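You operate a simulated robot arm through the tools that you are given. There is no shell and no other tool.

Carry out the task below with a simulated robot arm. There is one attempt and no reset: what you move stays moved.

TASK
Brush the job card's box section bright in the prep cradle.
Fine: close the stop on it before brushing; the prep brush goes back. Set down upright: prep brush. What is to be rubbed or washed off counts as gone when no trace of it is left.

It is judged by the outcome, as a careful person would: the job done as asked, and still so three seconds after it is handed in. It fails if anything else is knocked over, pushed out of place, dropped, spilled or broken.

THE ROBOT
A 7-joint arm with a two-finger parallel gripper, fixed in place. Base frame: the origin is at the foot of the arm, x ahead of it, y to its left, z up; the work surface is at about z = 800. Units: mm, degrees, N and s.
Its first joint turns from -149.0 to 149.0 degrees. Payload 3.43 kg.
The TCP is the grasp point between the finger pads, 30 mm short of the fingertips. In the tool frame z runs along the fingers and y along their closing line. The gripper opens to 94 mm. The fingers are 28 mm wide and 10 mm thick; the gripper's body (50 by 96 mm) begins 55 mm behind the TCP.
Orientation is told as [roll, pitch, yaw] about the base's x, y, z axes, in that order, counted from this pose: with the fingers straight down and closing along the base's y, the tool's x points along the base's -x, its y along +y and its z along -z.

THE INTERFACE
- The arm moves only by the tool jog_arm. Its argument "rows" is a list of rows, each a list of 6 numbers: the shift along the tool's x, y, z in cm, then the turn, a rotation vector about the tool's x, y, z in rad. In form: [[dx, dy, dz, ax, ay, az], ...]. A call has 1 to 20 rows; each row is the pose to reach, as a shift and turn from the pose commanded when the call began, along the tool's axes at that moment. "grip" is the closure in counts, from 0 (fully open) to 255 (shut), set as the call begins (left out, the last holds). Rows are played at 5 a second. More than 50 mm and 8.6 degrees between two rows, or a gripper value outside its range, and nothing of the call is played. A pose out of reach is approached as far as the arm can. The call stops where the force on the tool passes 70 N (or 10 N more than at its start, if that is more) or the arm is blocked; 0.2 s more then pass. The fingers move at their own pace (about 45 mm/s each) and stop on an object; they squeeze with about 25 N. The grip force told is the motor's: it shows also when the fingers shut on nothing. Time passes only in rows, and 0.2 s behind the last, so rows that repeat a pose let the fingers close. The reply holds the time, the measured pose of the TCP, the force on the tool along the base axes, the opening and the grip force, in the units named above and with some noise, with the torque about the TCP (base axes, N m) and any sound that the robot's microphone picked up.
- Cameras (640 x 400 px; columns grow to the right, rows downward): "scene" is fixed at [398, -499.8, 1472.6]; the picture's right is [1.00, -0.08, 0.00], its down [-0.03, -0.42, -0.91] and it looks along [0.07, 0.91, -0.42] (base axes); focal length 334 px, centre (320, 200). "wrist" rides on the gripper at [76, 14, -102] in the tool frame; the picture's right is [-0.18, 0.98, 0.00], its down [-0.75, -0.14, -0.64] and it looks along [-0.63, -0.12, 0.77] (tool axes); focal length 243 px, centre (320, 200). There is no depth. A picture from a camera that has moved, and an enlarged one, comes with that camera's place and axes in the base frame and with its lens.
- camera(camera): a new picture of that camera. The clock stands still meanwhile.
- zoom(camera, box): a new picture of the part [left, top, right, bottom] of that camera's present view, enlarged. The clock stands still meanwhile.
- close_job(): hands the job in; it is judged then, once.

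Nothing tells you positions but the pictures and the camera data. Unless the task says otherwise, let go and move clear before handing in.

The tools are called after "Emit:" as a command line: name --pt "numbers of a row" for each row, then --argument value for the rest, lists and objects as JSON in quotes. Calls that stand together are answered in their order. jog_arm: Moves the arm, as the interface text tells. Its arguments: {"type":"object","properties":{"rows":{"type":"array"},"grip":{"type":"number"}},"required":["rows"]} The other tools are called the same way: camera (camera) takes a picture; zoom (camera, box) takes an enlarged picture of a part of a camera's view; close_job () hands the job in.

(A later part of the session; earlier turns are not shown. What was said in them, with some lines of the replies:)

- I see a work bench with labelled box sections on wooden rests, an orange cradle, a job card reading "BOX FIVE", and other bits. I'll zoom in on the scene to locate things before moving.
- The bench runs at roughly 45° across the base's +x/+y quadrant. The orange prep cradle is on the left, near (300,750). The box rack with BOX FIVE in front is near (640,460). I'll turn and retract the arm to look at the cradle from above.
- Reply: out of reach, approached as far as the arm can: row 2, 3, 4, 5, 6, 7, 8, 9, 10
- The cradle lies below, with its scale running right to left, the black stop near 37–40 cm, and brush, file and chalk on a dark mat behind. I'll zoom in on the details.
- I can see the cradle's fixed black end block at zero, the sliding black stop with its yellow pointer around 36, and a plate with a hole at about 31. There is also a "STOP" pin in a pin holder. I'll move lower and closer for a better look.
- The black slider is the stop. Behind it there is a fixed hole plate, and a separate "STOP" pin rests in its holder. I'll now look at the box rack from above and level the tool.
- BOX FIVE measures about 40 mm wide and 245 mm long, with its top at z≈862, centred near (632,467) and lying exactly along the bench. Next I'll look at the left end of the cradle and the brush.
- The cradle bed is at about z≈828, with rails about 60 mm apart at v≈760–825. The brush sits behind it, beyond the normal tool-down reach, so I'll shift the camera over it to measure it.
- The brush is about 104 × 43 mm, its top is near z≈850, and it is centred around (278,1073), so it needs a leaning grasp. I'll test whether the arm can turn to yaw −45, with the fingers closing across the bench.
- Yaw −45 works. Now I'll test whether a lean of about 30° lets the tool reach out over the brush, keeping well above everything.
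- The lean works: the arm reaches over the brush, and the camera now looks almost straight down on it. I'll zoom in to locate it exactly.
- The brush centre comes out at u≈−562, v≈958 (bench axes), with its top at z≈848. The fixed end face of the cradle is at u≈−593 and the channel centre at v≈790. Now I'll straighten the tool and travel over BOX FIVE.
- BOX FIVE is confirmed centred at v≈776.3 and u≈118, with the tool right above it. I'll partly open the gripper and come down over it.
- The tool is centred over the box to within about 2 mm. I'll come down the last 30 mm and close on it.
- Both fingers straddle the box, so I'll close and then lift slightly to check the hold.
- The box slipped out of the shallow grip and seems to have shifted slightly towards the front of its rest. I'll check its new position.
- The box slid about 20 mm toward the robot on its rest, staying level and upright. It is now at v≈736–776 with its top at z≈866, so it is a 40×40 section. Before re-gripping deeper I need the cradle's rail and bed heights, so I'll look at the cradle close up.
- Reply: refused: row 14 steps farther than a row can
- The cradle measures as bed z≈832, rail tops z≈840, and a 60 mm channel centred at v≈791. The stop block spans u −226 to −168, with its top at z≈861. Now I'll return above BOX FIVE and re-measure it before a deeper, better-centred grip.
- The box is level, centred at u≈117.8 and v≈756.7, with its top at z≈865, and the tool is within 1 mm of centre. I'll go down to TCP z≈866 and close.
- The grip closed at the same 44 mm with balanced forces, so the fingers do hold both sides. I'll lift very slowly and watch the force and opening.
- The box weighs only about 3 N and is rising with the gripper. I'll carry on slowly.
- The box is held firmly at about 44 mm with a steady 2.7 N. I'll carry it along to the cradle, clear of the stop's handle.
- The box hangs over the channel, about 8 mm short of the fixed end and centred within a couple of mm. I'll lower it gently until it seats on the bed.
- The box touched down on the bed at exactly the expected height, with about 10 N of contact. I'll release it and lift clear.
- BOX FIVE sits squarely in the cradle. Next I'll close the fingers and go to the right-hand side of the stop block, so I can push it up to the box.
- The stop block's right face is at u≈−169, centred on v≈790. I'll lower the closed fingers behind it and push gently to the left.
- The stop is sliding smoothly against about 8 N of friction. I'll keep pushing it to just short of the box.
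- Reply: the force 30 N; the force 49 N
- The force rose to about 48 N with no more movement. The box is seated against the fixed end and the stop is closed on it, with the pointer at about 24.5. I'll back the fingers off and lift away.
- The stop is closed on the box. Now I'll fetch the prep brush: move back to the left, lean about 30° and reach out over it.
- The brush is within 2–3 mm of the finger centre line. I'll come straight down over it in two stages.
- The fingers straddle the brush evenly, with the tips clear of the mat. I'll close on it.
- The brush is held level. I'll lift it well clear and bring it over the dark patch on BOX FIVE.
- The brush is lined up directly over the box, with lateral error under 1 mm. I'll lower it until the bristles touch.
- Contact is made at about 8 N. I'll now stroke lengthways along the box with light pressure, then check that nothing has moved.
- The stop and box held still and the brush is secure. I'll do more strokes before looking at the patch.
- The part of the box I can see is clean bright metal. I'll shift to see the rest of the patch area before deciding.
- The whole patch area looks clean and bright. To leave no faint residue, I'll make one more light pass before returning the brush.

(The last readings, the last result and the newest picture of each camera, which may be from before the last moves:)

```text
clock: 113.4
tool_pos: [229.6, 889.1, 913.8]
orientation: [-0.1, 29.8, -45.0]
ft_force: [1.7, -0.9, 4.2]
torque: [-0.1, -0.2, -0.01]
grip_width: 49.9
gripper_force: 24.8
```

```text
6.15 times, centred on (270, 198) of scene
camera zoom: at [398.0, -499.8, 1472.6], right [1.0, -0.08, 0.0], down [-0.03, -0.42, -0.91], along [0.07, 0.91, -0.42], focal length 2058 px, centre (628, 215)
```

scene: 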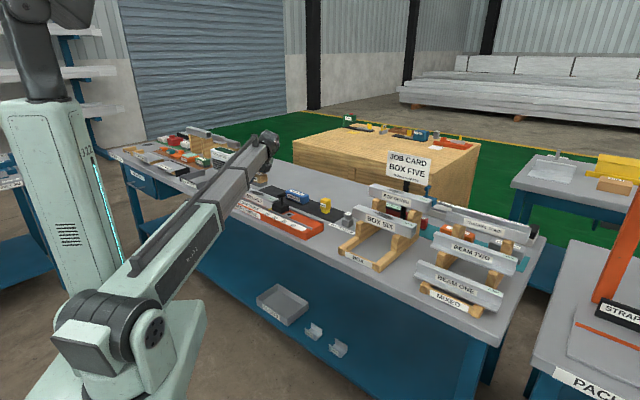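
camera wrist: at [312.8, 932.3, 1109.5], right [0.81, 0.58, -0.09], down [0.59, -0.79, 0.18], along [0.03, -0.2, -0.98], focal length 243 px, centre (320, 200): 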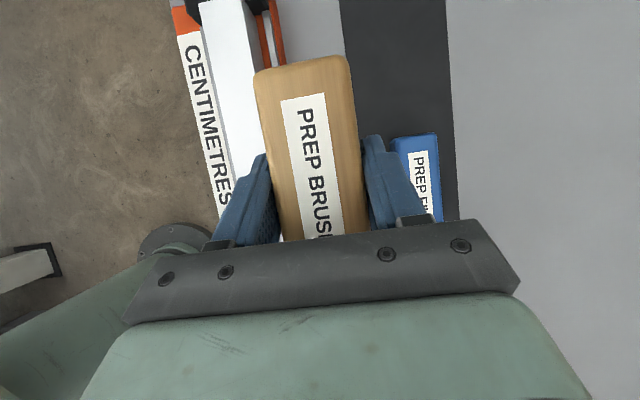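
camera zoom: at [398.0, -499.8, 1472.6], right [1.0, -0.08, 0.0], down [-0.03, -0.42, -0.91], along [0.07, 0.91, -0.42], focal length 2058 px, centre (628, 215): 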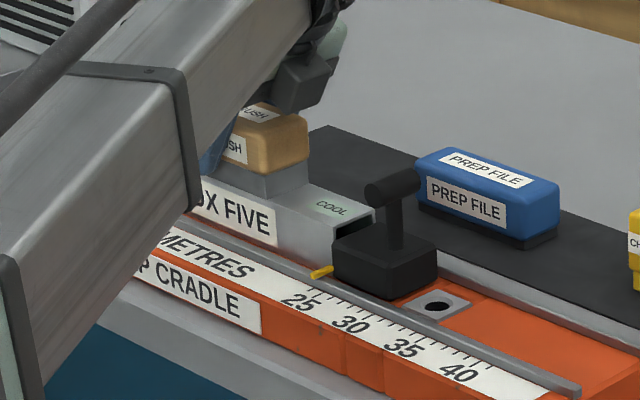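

Everything stayed put. Now I'll lift the brush and carry it back over its place on the mat.

Emit:
jog_arm --pt "0.3 0 -0.52 0 0 0" --pt "0.8 0 -1.4 0 0 0" --pt "1.35 0 -2.35 0 0 0" --pt "1.85 0 -3.22 0 0 0" --pt "2.34 0 -4.08 0 0 0" --pt "2.8 1.0 -3.81 0 0 0" --pt "3.6 2.7 -3.35 0 0 0" --pt "4.4 4.4 -2.89 0 0 0" --pt "5.2 6.1 -2.43 0 0 0" --pt "6.0 7.8 -1.97 0 0 0" --pt "6.8 9.5 -1.51 0 0 0" --pt "7.6 11.2 -1.05 0 0 0" --pt "8.4 12.9 -0.59 0 0 0" --pt "9.2 14.5 -0.15 0 0 0" --pt "9.8 15.8 0.2 0 0 0" --pt "10.15 16.53 0.39 0 0 0" --pt "10.15 16.53 0.39 0 0 0" --grip 255

Emit:
camera --camera "wrist"

Emit:
zoom --camera "wrist" --box '[100, 30, 420, 240]'

```text
clock: 117.0
tool_pos: [283.0, 1069.7, 959.6]
orientation: [0.1, 29.8, -44.9]
ft_force: [0.4, -0.5, -0.4]
torque: [0.02, -0.03, 0.0]
grip_width: 50.1
gripper_force: 25.0
```

```text
taken
camera wrist: at [282.1, 1091.8, 1085.9], right [0.81, 0.58, -0.09], down [0.59, -0.79, 0.18], along [0.03, -0.2, -0.98], focal length 243 px, centre (320, 200)
```

wrist: 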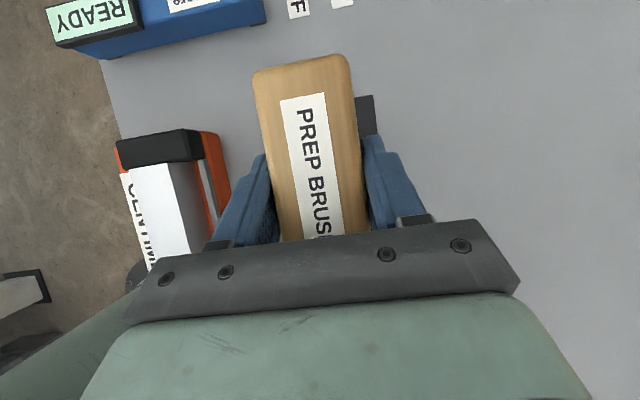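

```text
1.90 times, centred on (260, 135) of wrist
camera zoom: at [282.1, 1091.8, 1085.9], right [0.81, 0.58, -0.09], down [0.59, -0.79, 0.18], along [0.03, -0.2, -0.98], focal length 462 px, centre (434, 324)
```

zoom: 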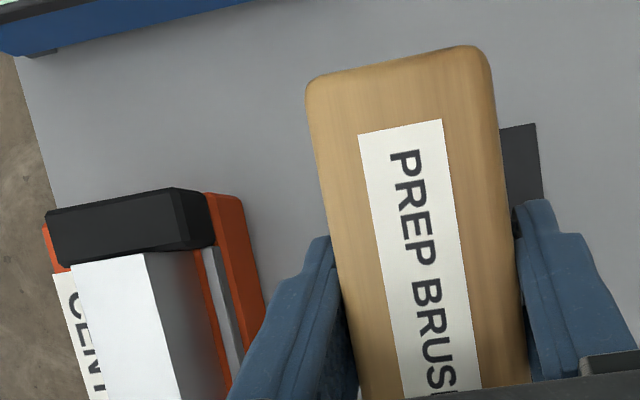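

The brush is back directly above its original spot, with x and y matching the pick-up pose. I'll lower it gently.

Emit:
jog_arm --pt "-0.5 0 0.87 0 0 0" --pt "-1.1 0 1.92 0 0 0" --pt "-1.8 0 3.14 0 0 0" --pt "-2.5 0 4.36 0 0 0" --pt "-3.2 0 5.58 0 0 0" --pt "-3.9 0 6.8 0 0 0" --pt "-4.5 0 7.85 0 0 0" --pt "-5.0 0 8.72 0 0 0" --pt "-5.35 0 9.33 0 0 0" --pt "-5.52 0 9.63 0 0 0" --pt "-5.52 0 9.63 0 0 0" --grip 255

Emit:
zoom --camera "wrist" --box '[180, 20, 460, 240]'

Emit:
zoom --camera "scene" --box '[240, 150, 320, 210]'

```text
clock: 119.4
tool_pos: [282.2, 1070.2, 849.4]
orientation: [0.0, 29.8, -45.0]
ft_force: [0.1, -0.1, -1.7]
torque: [0.02, 0.01, 0.0]
grip_width: 50.0
gripper_force: 24.9
```

```text
1.82 times, centred on (320, 130) of wrist
camera zoom: at [281.8, 1091.2, 975.3], right [0.81, 0.58, -0.09], down [0.59, -0.79, 0.18], along [0.03, -0.2, -0.98], focal length 441 px, centre (320, 327)
```

zoom: 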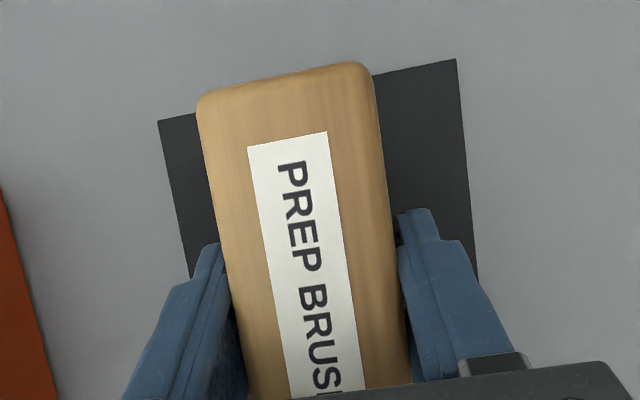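

```text
6.67 times, centred on (280, 180) of scene
camera zoom: at [398.0, -499.8, 1472.6], right [1.0, -0.08, 0.0], down [-0.03, -0.42, -0.91], along [0.07, 0.91, -0.42], focal length 2230 px, centre (587, 333)
```

zoom: 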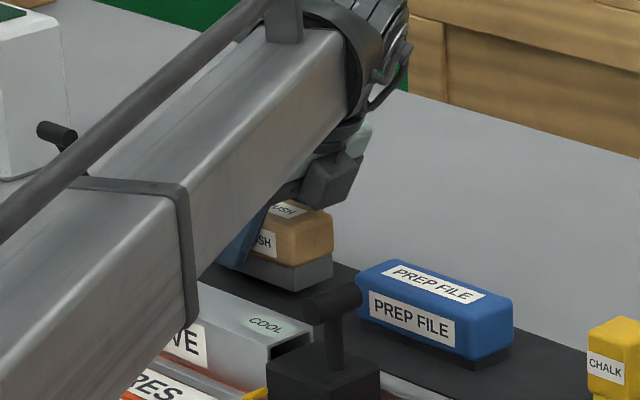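

Emit:
jog_arm --pt "-0.1 0 0.174 0 0 0" --pt "-0.2 0 0.347 0 0 0" --pt "-0.3 0 0.52 0 0 0" --pt "-0.3 0 0.52 0 0 0" --grip 255

Emit:
jog_arm --pt "-0.05 0 0.087 0 0 0" --pt "-0.1 0 0.174 0 0 0" --pt "-0.1 0 0.174 0 0 0" --grip 255

```text
clock: 120.4
tool_pos: [283.6, 1070.1, 843.9]
orientation: [0.0, 29.8, -45.0]
ft_force: [0.5, 0.6, -1.8]
torque: [0.0, 0.05, -0.01]
grip_width: 50.0
gripper_force: 25.1
```

```text
clock: 121.2
tool_pos: [284.3, 1068.9, 840.6]
orientation: [-0.1, 29.8, -45.0]
ft_force: [-0.2, 0.2, -0.6]
torque: [0.0, 0.01, 0.01]
grip_width: 49.9
gripper_force: 24.4
```

Emit:
jog_arm --pt "-0.025 0 0.043 0 0 0" --pt "-0.05 0 0.087 0 0 0" --pt "-0.05 0 0.087 0 0 0" --grip 255

```text
clock: 122.0
tool_pos: [282.4, 1069.8, 840.1]
orientation: [-0.1, 29.7, -45.1]
ft_force: [0.4, -0.2, -1.0]
torque: [-0.01, 0.01, 0.01]
grip_width: 50.0
gripper_force: 25.6
```

Emit:
jog_arm --pt "-0.025 0 0.043 0 0 0" --pt "-0.05 0 0.087 0 0 0" --pt "-0.05 0 0.087 0 0 0" --grip 255

Emit:
zoom --camera "scene" --box '[255, 165, 305, 200]'

```text
clock: 122.8
tool_pos: [284.1, 1069.4, 840.1]
orientation: [0.0, 29.8, -45.0]
ft_force: [-4.0, 0.7, 5.7]
torque: [-0.19, -0.15, -0.09]
grip_width: 50.0
gripper_force: 25.1
```

```text
11.43 times, centred on (280, 182) of scene
camera zoom: at [398.0, -499.8, 1472.6], right [1.0, -0.08, 0.0], down [-0.03, -0.42, -0.91], along [0.07, 0.91, -0.42], focal length 3822 px, centre (777, 400)
```

zoom: 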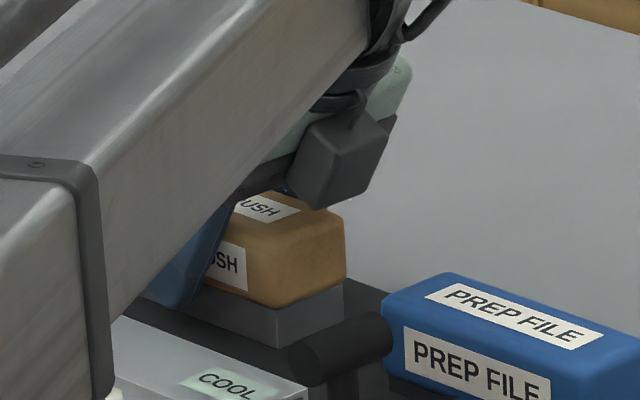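

The brush is standing on the mat (about 7 N contact). I'll open the fingers and rise straight up clear of it.

Emit:
jog_arm --pt "0.02 0 -0.035 0 0 0" --pt "0.02 0 -0.035 0 0 0" --pt "0.02 0 -0.035 0 0 0" --pt "0.02 0 -0.035 0 0 0" --pt "0.02 0 -0.035 0 0 0" --grip 52

Emit:
zoom --camera "wrist" --box '[180, 20, 460, 240]'

Emit:
jog_arm --pt "0.5 0 -0.87 0 0 0" --pt "1.2 0 -2.1 0 0 0" --pt "2.2 0 -3.84 0 0 0" --pt "3.4 0 -5.9 0 0 0" --pt "4.7 0 -8.2 0 0 0" --pt "6.0 0 -10.5 0 0 0" --pt "6.0 0 -10.5 0 0 0"

Emit:
camera --camera "wrist"

Emit:
zoom --camera "wrist" --box '[220, 70, 420, 240]'

```text
clock: 124.0
tool_pos: [283.9, 1069.2, 840.0]
orientation: [0.0, 29.8, -45.1]
ft_force: [0.0, -0.2, -0.6]
torque: [-0.01, 0.0, 0.0]
grip_width: 74.8
gripper_force: 0.0
```

```text
1.82 times, centred on (320, 130) of wrist
camera zoom: at [282.3, 1091.6, 965.5], right [0.81, 0.58, -0.09], down [0.59, -0.79, 0.18], along [0.03, -0.2, -0.98], focal length 441 px, centre (320, 327)
```

zoom: 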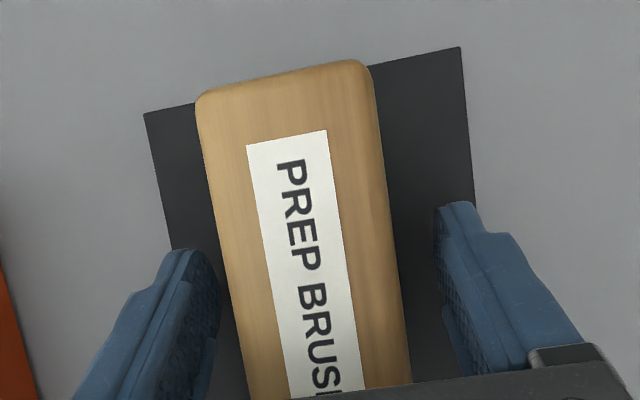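

```text
clock: 125.6
tool_pos: [284.0, 1068.1, 960.3]
orientation: [-0.1, 29.8, -45.0]
ft_force: [-0.3, -0.5, -1.2]
torque: [0.0, 0.01, -0.04]
grip_width: 74.6
gripper_force: 0.0
```

```text
taken
camera wrist: at [282.2, 1090.0, 1086.7], right [0.81, 0.58, -0.09], down [0.59, -0.79, 0.18], along [0.03, -0.2, -0.98], focal length 243 px, centre (320, 200)
```

wrist: 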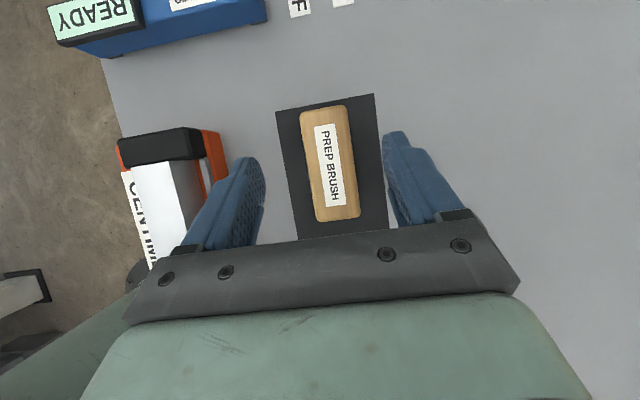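

```text
2.35 times, centred on (320, 155) of wrist
camera zoom: at [282.2, 1090.0, 1086.7], right [0.81, 0.58, -0.09], down [0.59, -0.79, 0.18], along [0.03, -0.2, -0.98], focal length 571 px, centre (320, 306)
```

zoom: 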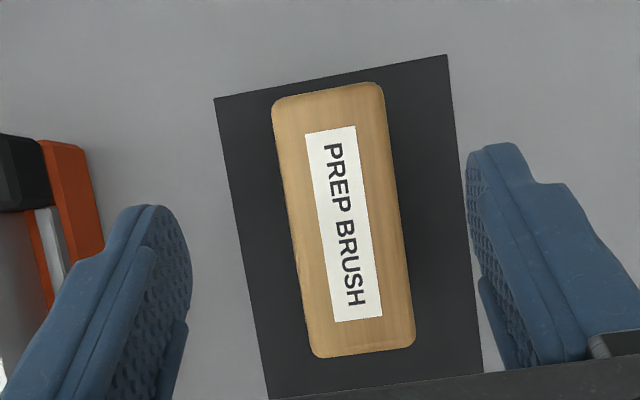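

The brush is upright on its mat in its original place. I'll straighten up and retract, then inspect the box and stop one last time.

Emit:
jog_arm --pt "-0.3 -2.6 -1.9 0 -0.0867 0" --pt "-0.65 -5.2 -3.8 0 -0.1733 0" --pt "-0.98 -7.8 -5.75 0 -0.26 0" --pt "-1.3 -10.4 -7.65 0 -0.3467 0" --pt "-1.63 -13.0 -9.6 0 -0.4333 0" --pt "-1.95 -15.6 -11.49 0 -0.52 0" --pt "-1.95 -15.6 -11.49 0 -0.52 0"

Emit:
camera --camera "wrist"

Emit:
zoom --camera "wrist" --box '[240, 0, 400, 240]'

Emit:
zoom --camera "scene" --box '[220, 165, 320, 235]'

```text
clock: 127.2
tool_pos: [227.0, 905.0, 1051.5]
orientation: [-0.1, -0.2, -45.0]
ft_force: [0.3, 0.8, 0.1]
torque: [-0.03, 0.01, 0.02]
grip_width: 74.9
gripper_force: 0.1
```

```text
taken
camera wrist: at [182.3, 970.0, 1152.5], right [0.83, 0.56, 0.0], down [0.43, -0.63, 0.64], along [0.36, -0.53, -0.77], focal length 243 px, centre (320, 200)
```

wrist: 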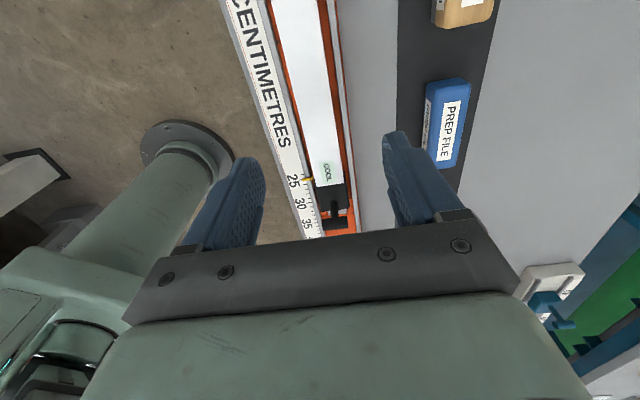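

```text
1.67 times, centred on (320, 120) of wrist
camera zoom: at [182.3, 970.0, 1152.5], right [0.83, 0.56, 0.0], down [0.43, -0.63, 0.64], along [0.36, -0.53, -0.77], focal length 404 px, centre (320, 333)
```

zoom: 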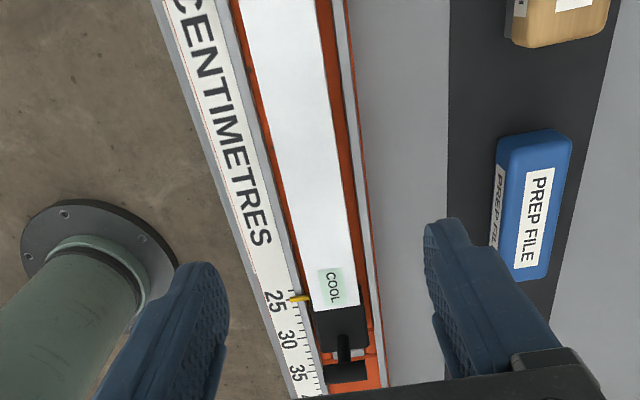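

```text
5.71 times, centred on (270, 200) of scene
camera zoom: at [398.0, -499.8, 1472.6], right [1.0, -0.08, 0.0], down [-0.03, -0.42, -0.91], along [0.07, 0.91, -0.42], focal length 1911 px, centre (606, 200)
```

zoom: 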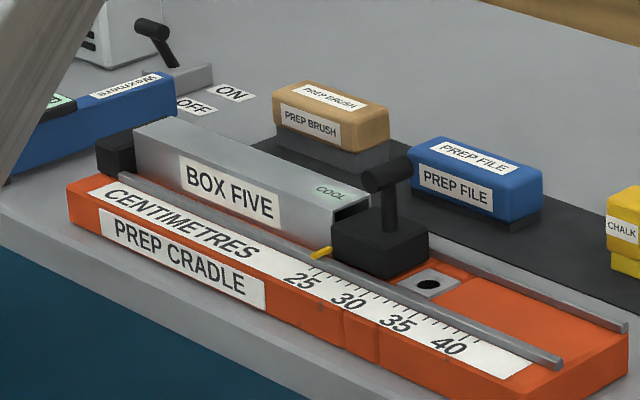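

Emit:
zoom --camera "scene" --box '[262, 185, 302, 220]'

Emit:
zoom --camera "scene" --box '[230, 175, 280, 215]'

Emit:
zoom --camera "wrist" --box '[290, 140, 370, 235]'

Emit:
camera --camera "scene"

```text
11.43 times, centred on (282, 202) of scene
camera zoom: at [398.0, -499.8, 1472.6], right [1.0, -0.08, 0.0], down [-0.03, -0.42, -0.91], along [0.07, 0.91, -0.42], focal length 3822 px, centre (754, 171)
```

zoom: 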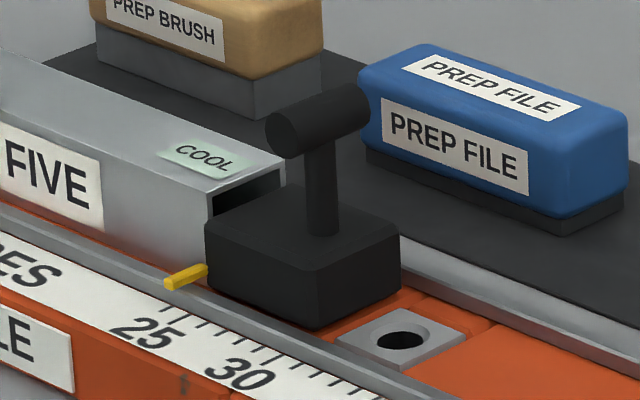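

```text
10.00 times, centred on (255, 195) of scene
camera zoom: at [398.0, -499.8, 1472.6], right [1.0, -0.08, 0.0], down [-0.03, -0.42, -0.91], along [0.07, 0.91, -0.42], focal length 3344 px, centre (970, 250)
```

zoom: 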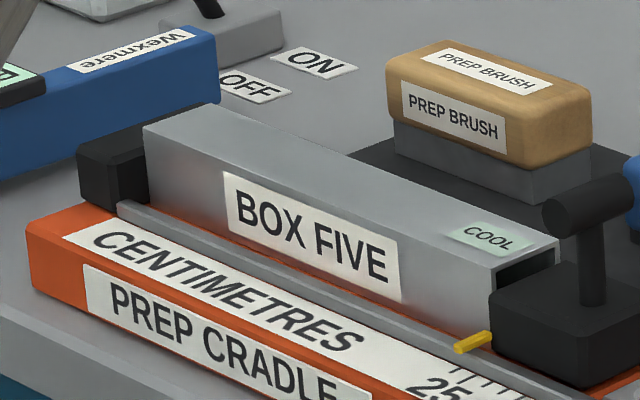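

```text
4.21 times, centred on (330, 188) of wrist
camera zoom: at [182.3, 970.0, 1152.5], right [0.83, 0.56, 0.0], down [0.43, -0.63, 0.64], along [0.36, -0.53, -0.77], focal length 1022 px, centre (278, 253)
```

zoom: 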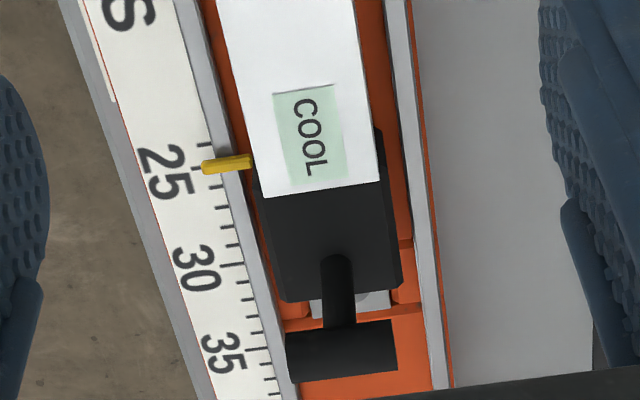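

```text
taken
```

scene: 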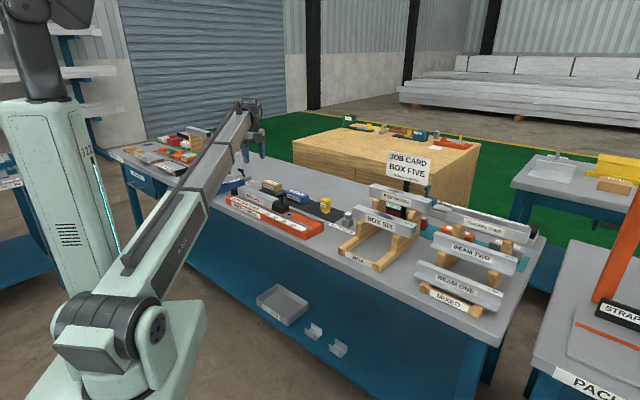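

BOX FIVE is bright with no trace of the patch, and it sits in the cradle against the fixed end with the stop closed on it. The brush is upright on its mat and the arm is clear, so I'm handing the job in.

Emit:
close_job

```text
The job is handed in.
```

BOX FIVE is brushed bright in the prep cradle, with no trace of the dark patch in any camera view. I handed the job in, and no verdict came back.

- **Stop:** I closed it on the box before brushing, with the box pushed up against the fixed end. It had not moved when I checked after brushing.
- **Brush:** The prep brush is back upright on its mat, within a few millimetres of where it started.
- **First grip slipped:** My first lift of BOX FIVE was too shallow. The box slid about 20 mm along its rest but stayed level and did not fall. The second, deeper grip held all the way to the cradle.
- **Everything else:** I did not touch the "STOP" pin in its holder, and nothing else looked disturbed in the final pictures.
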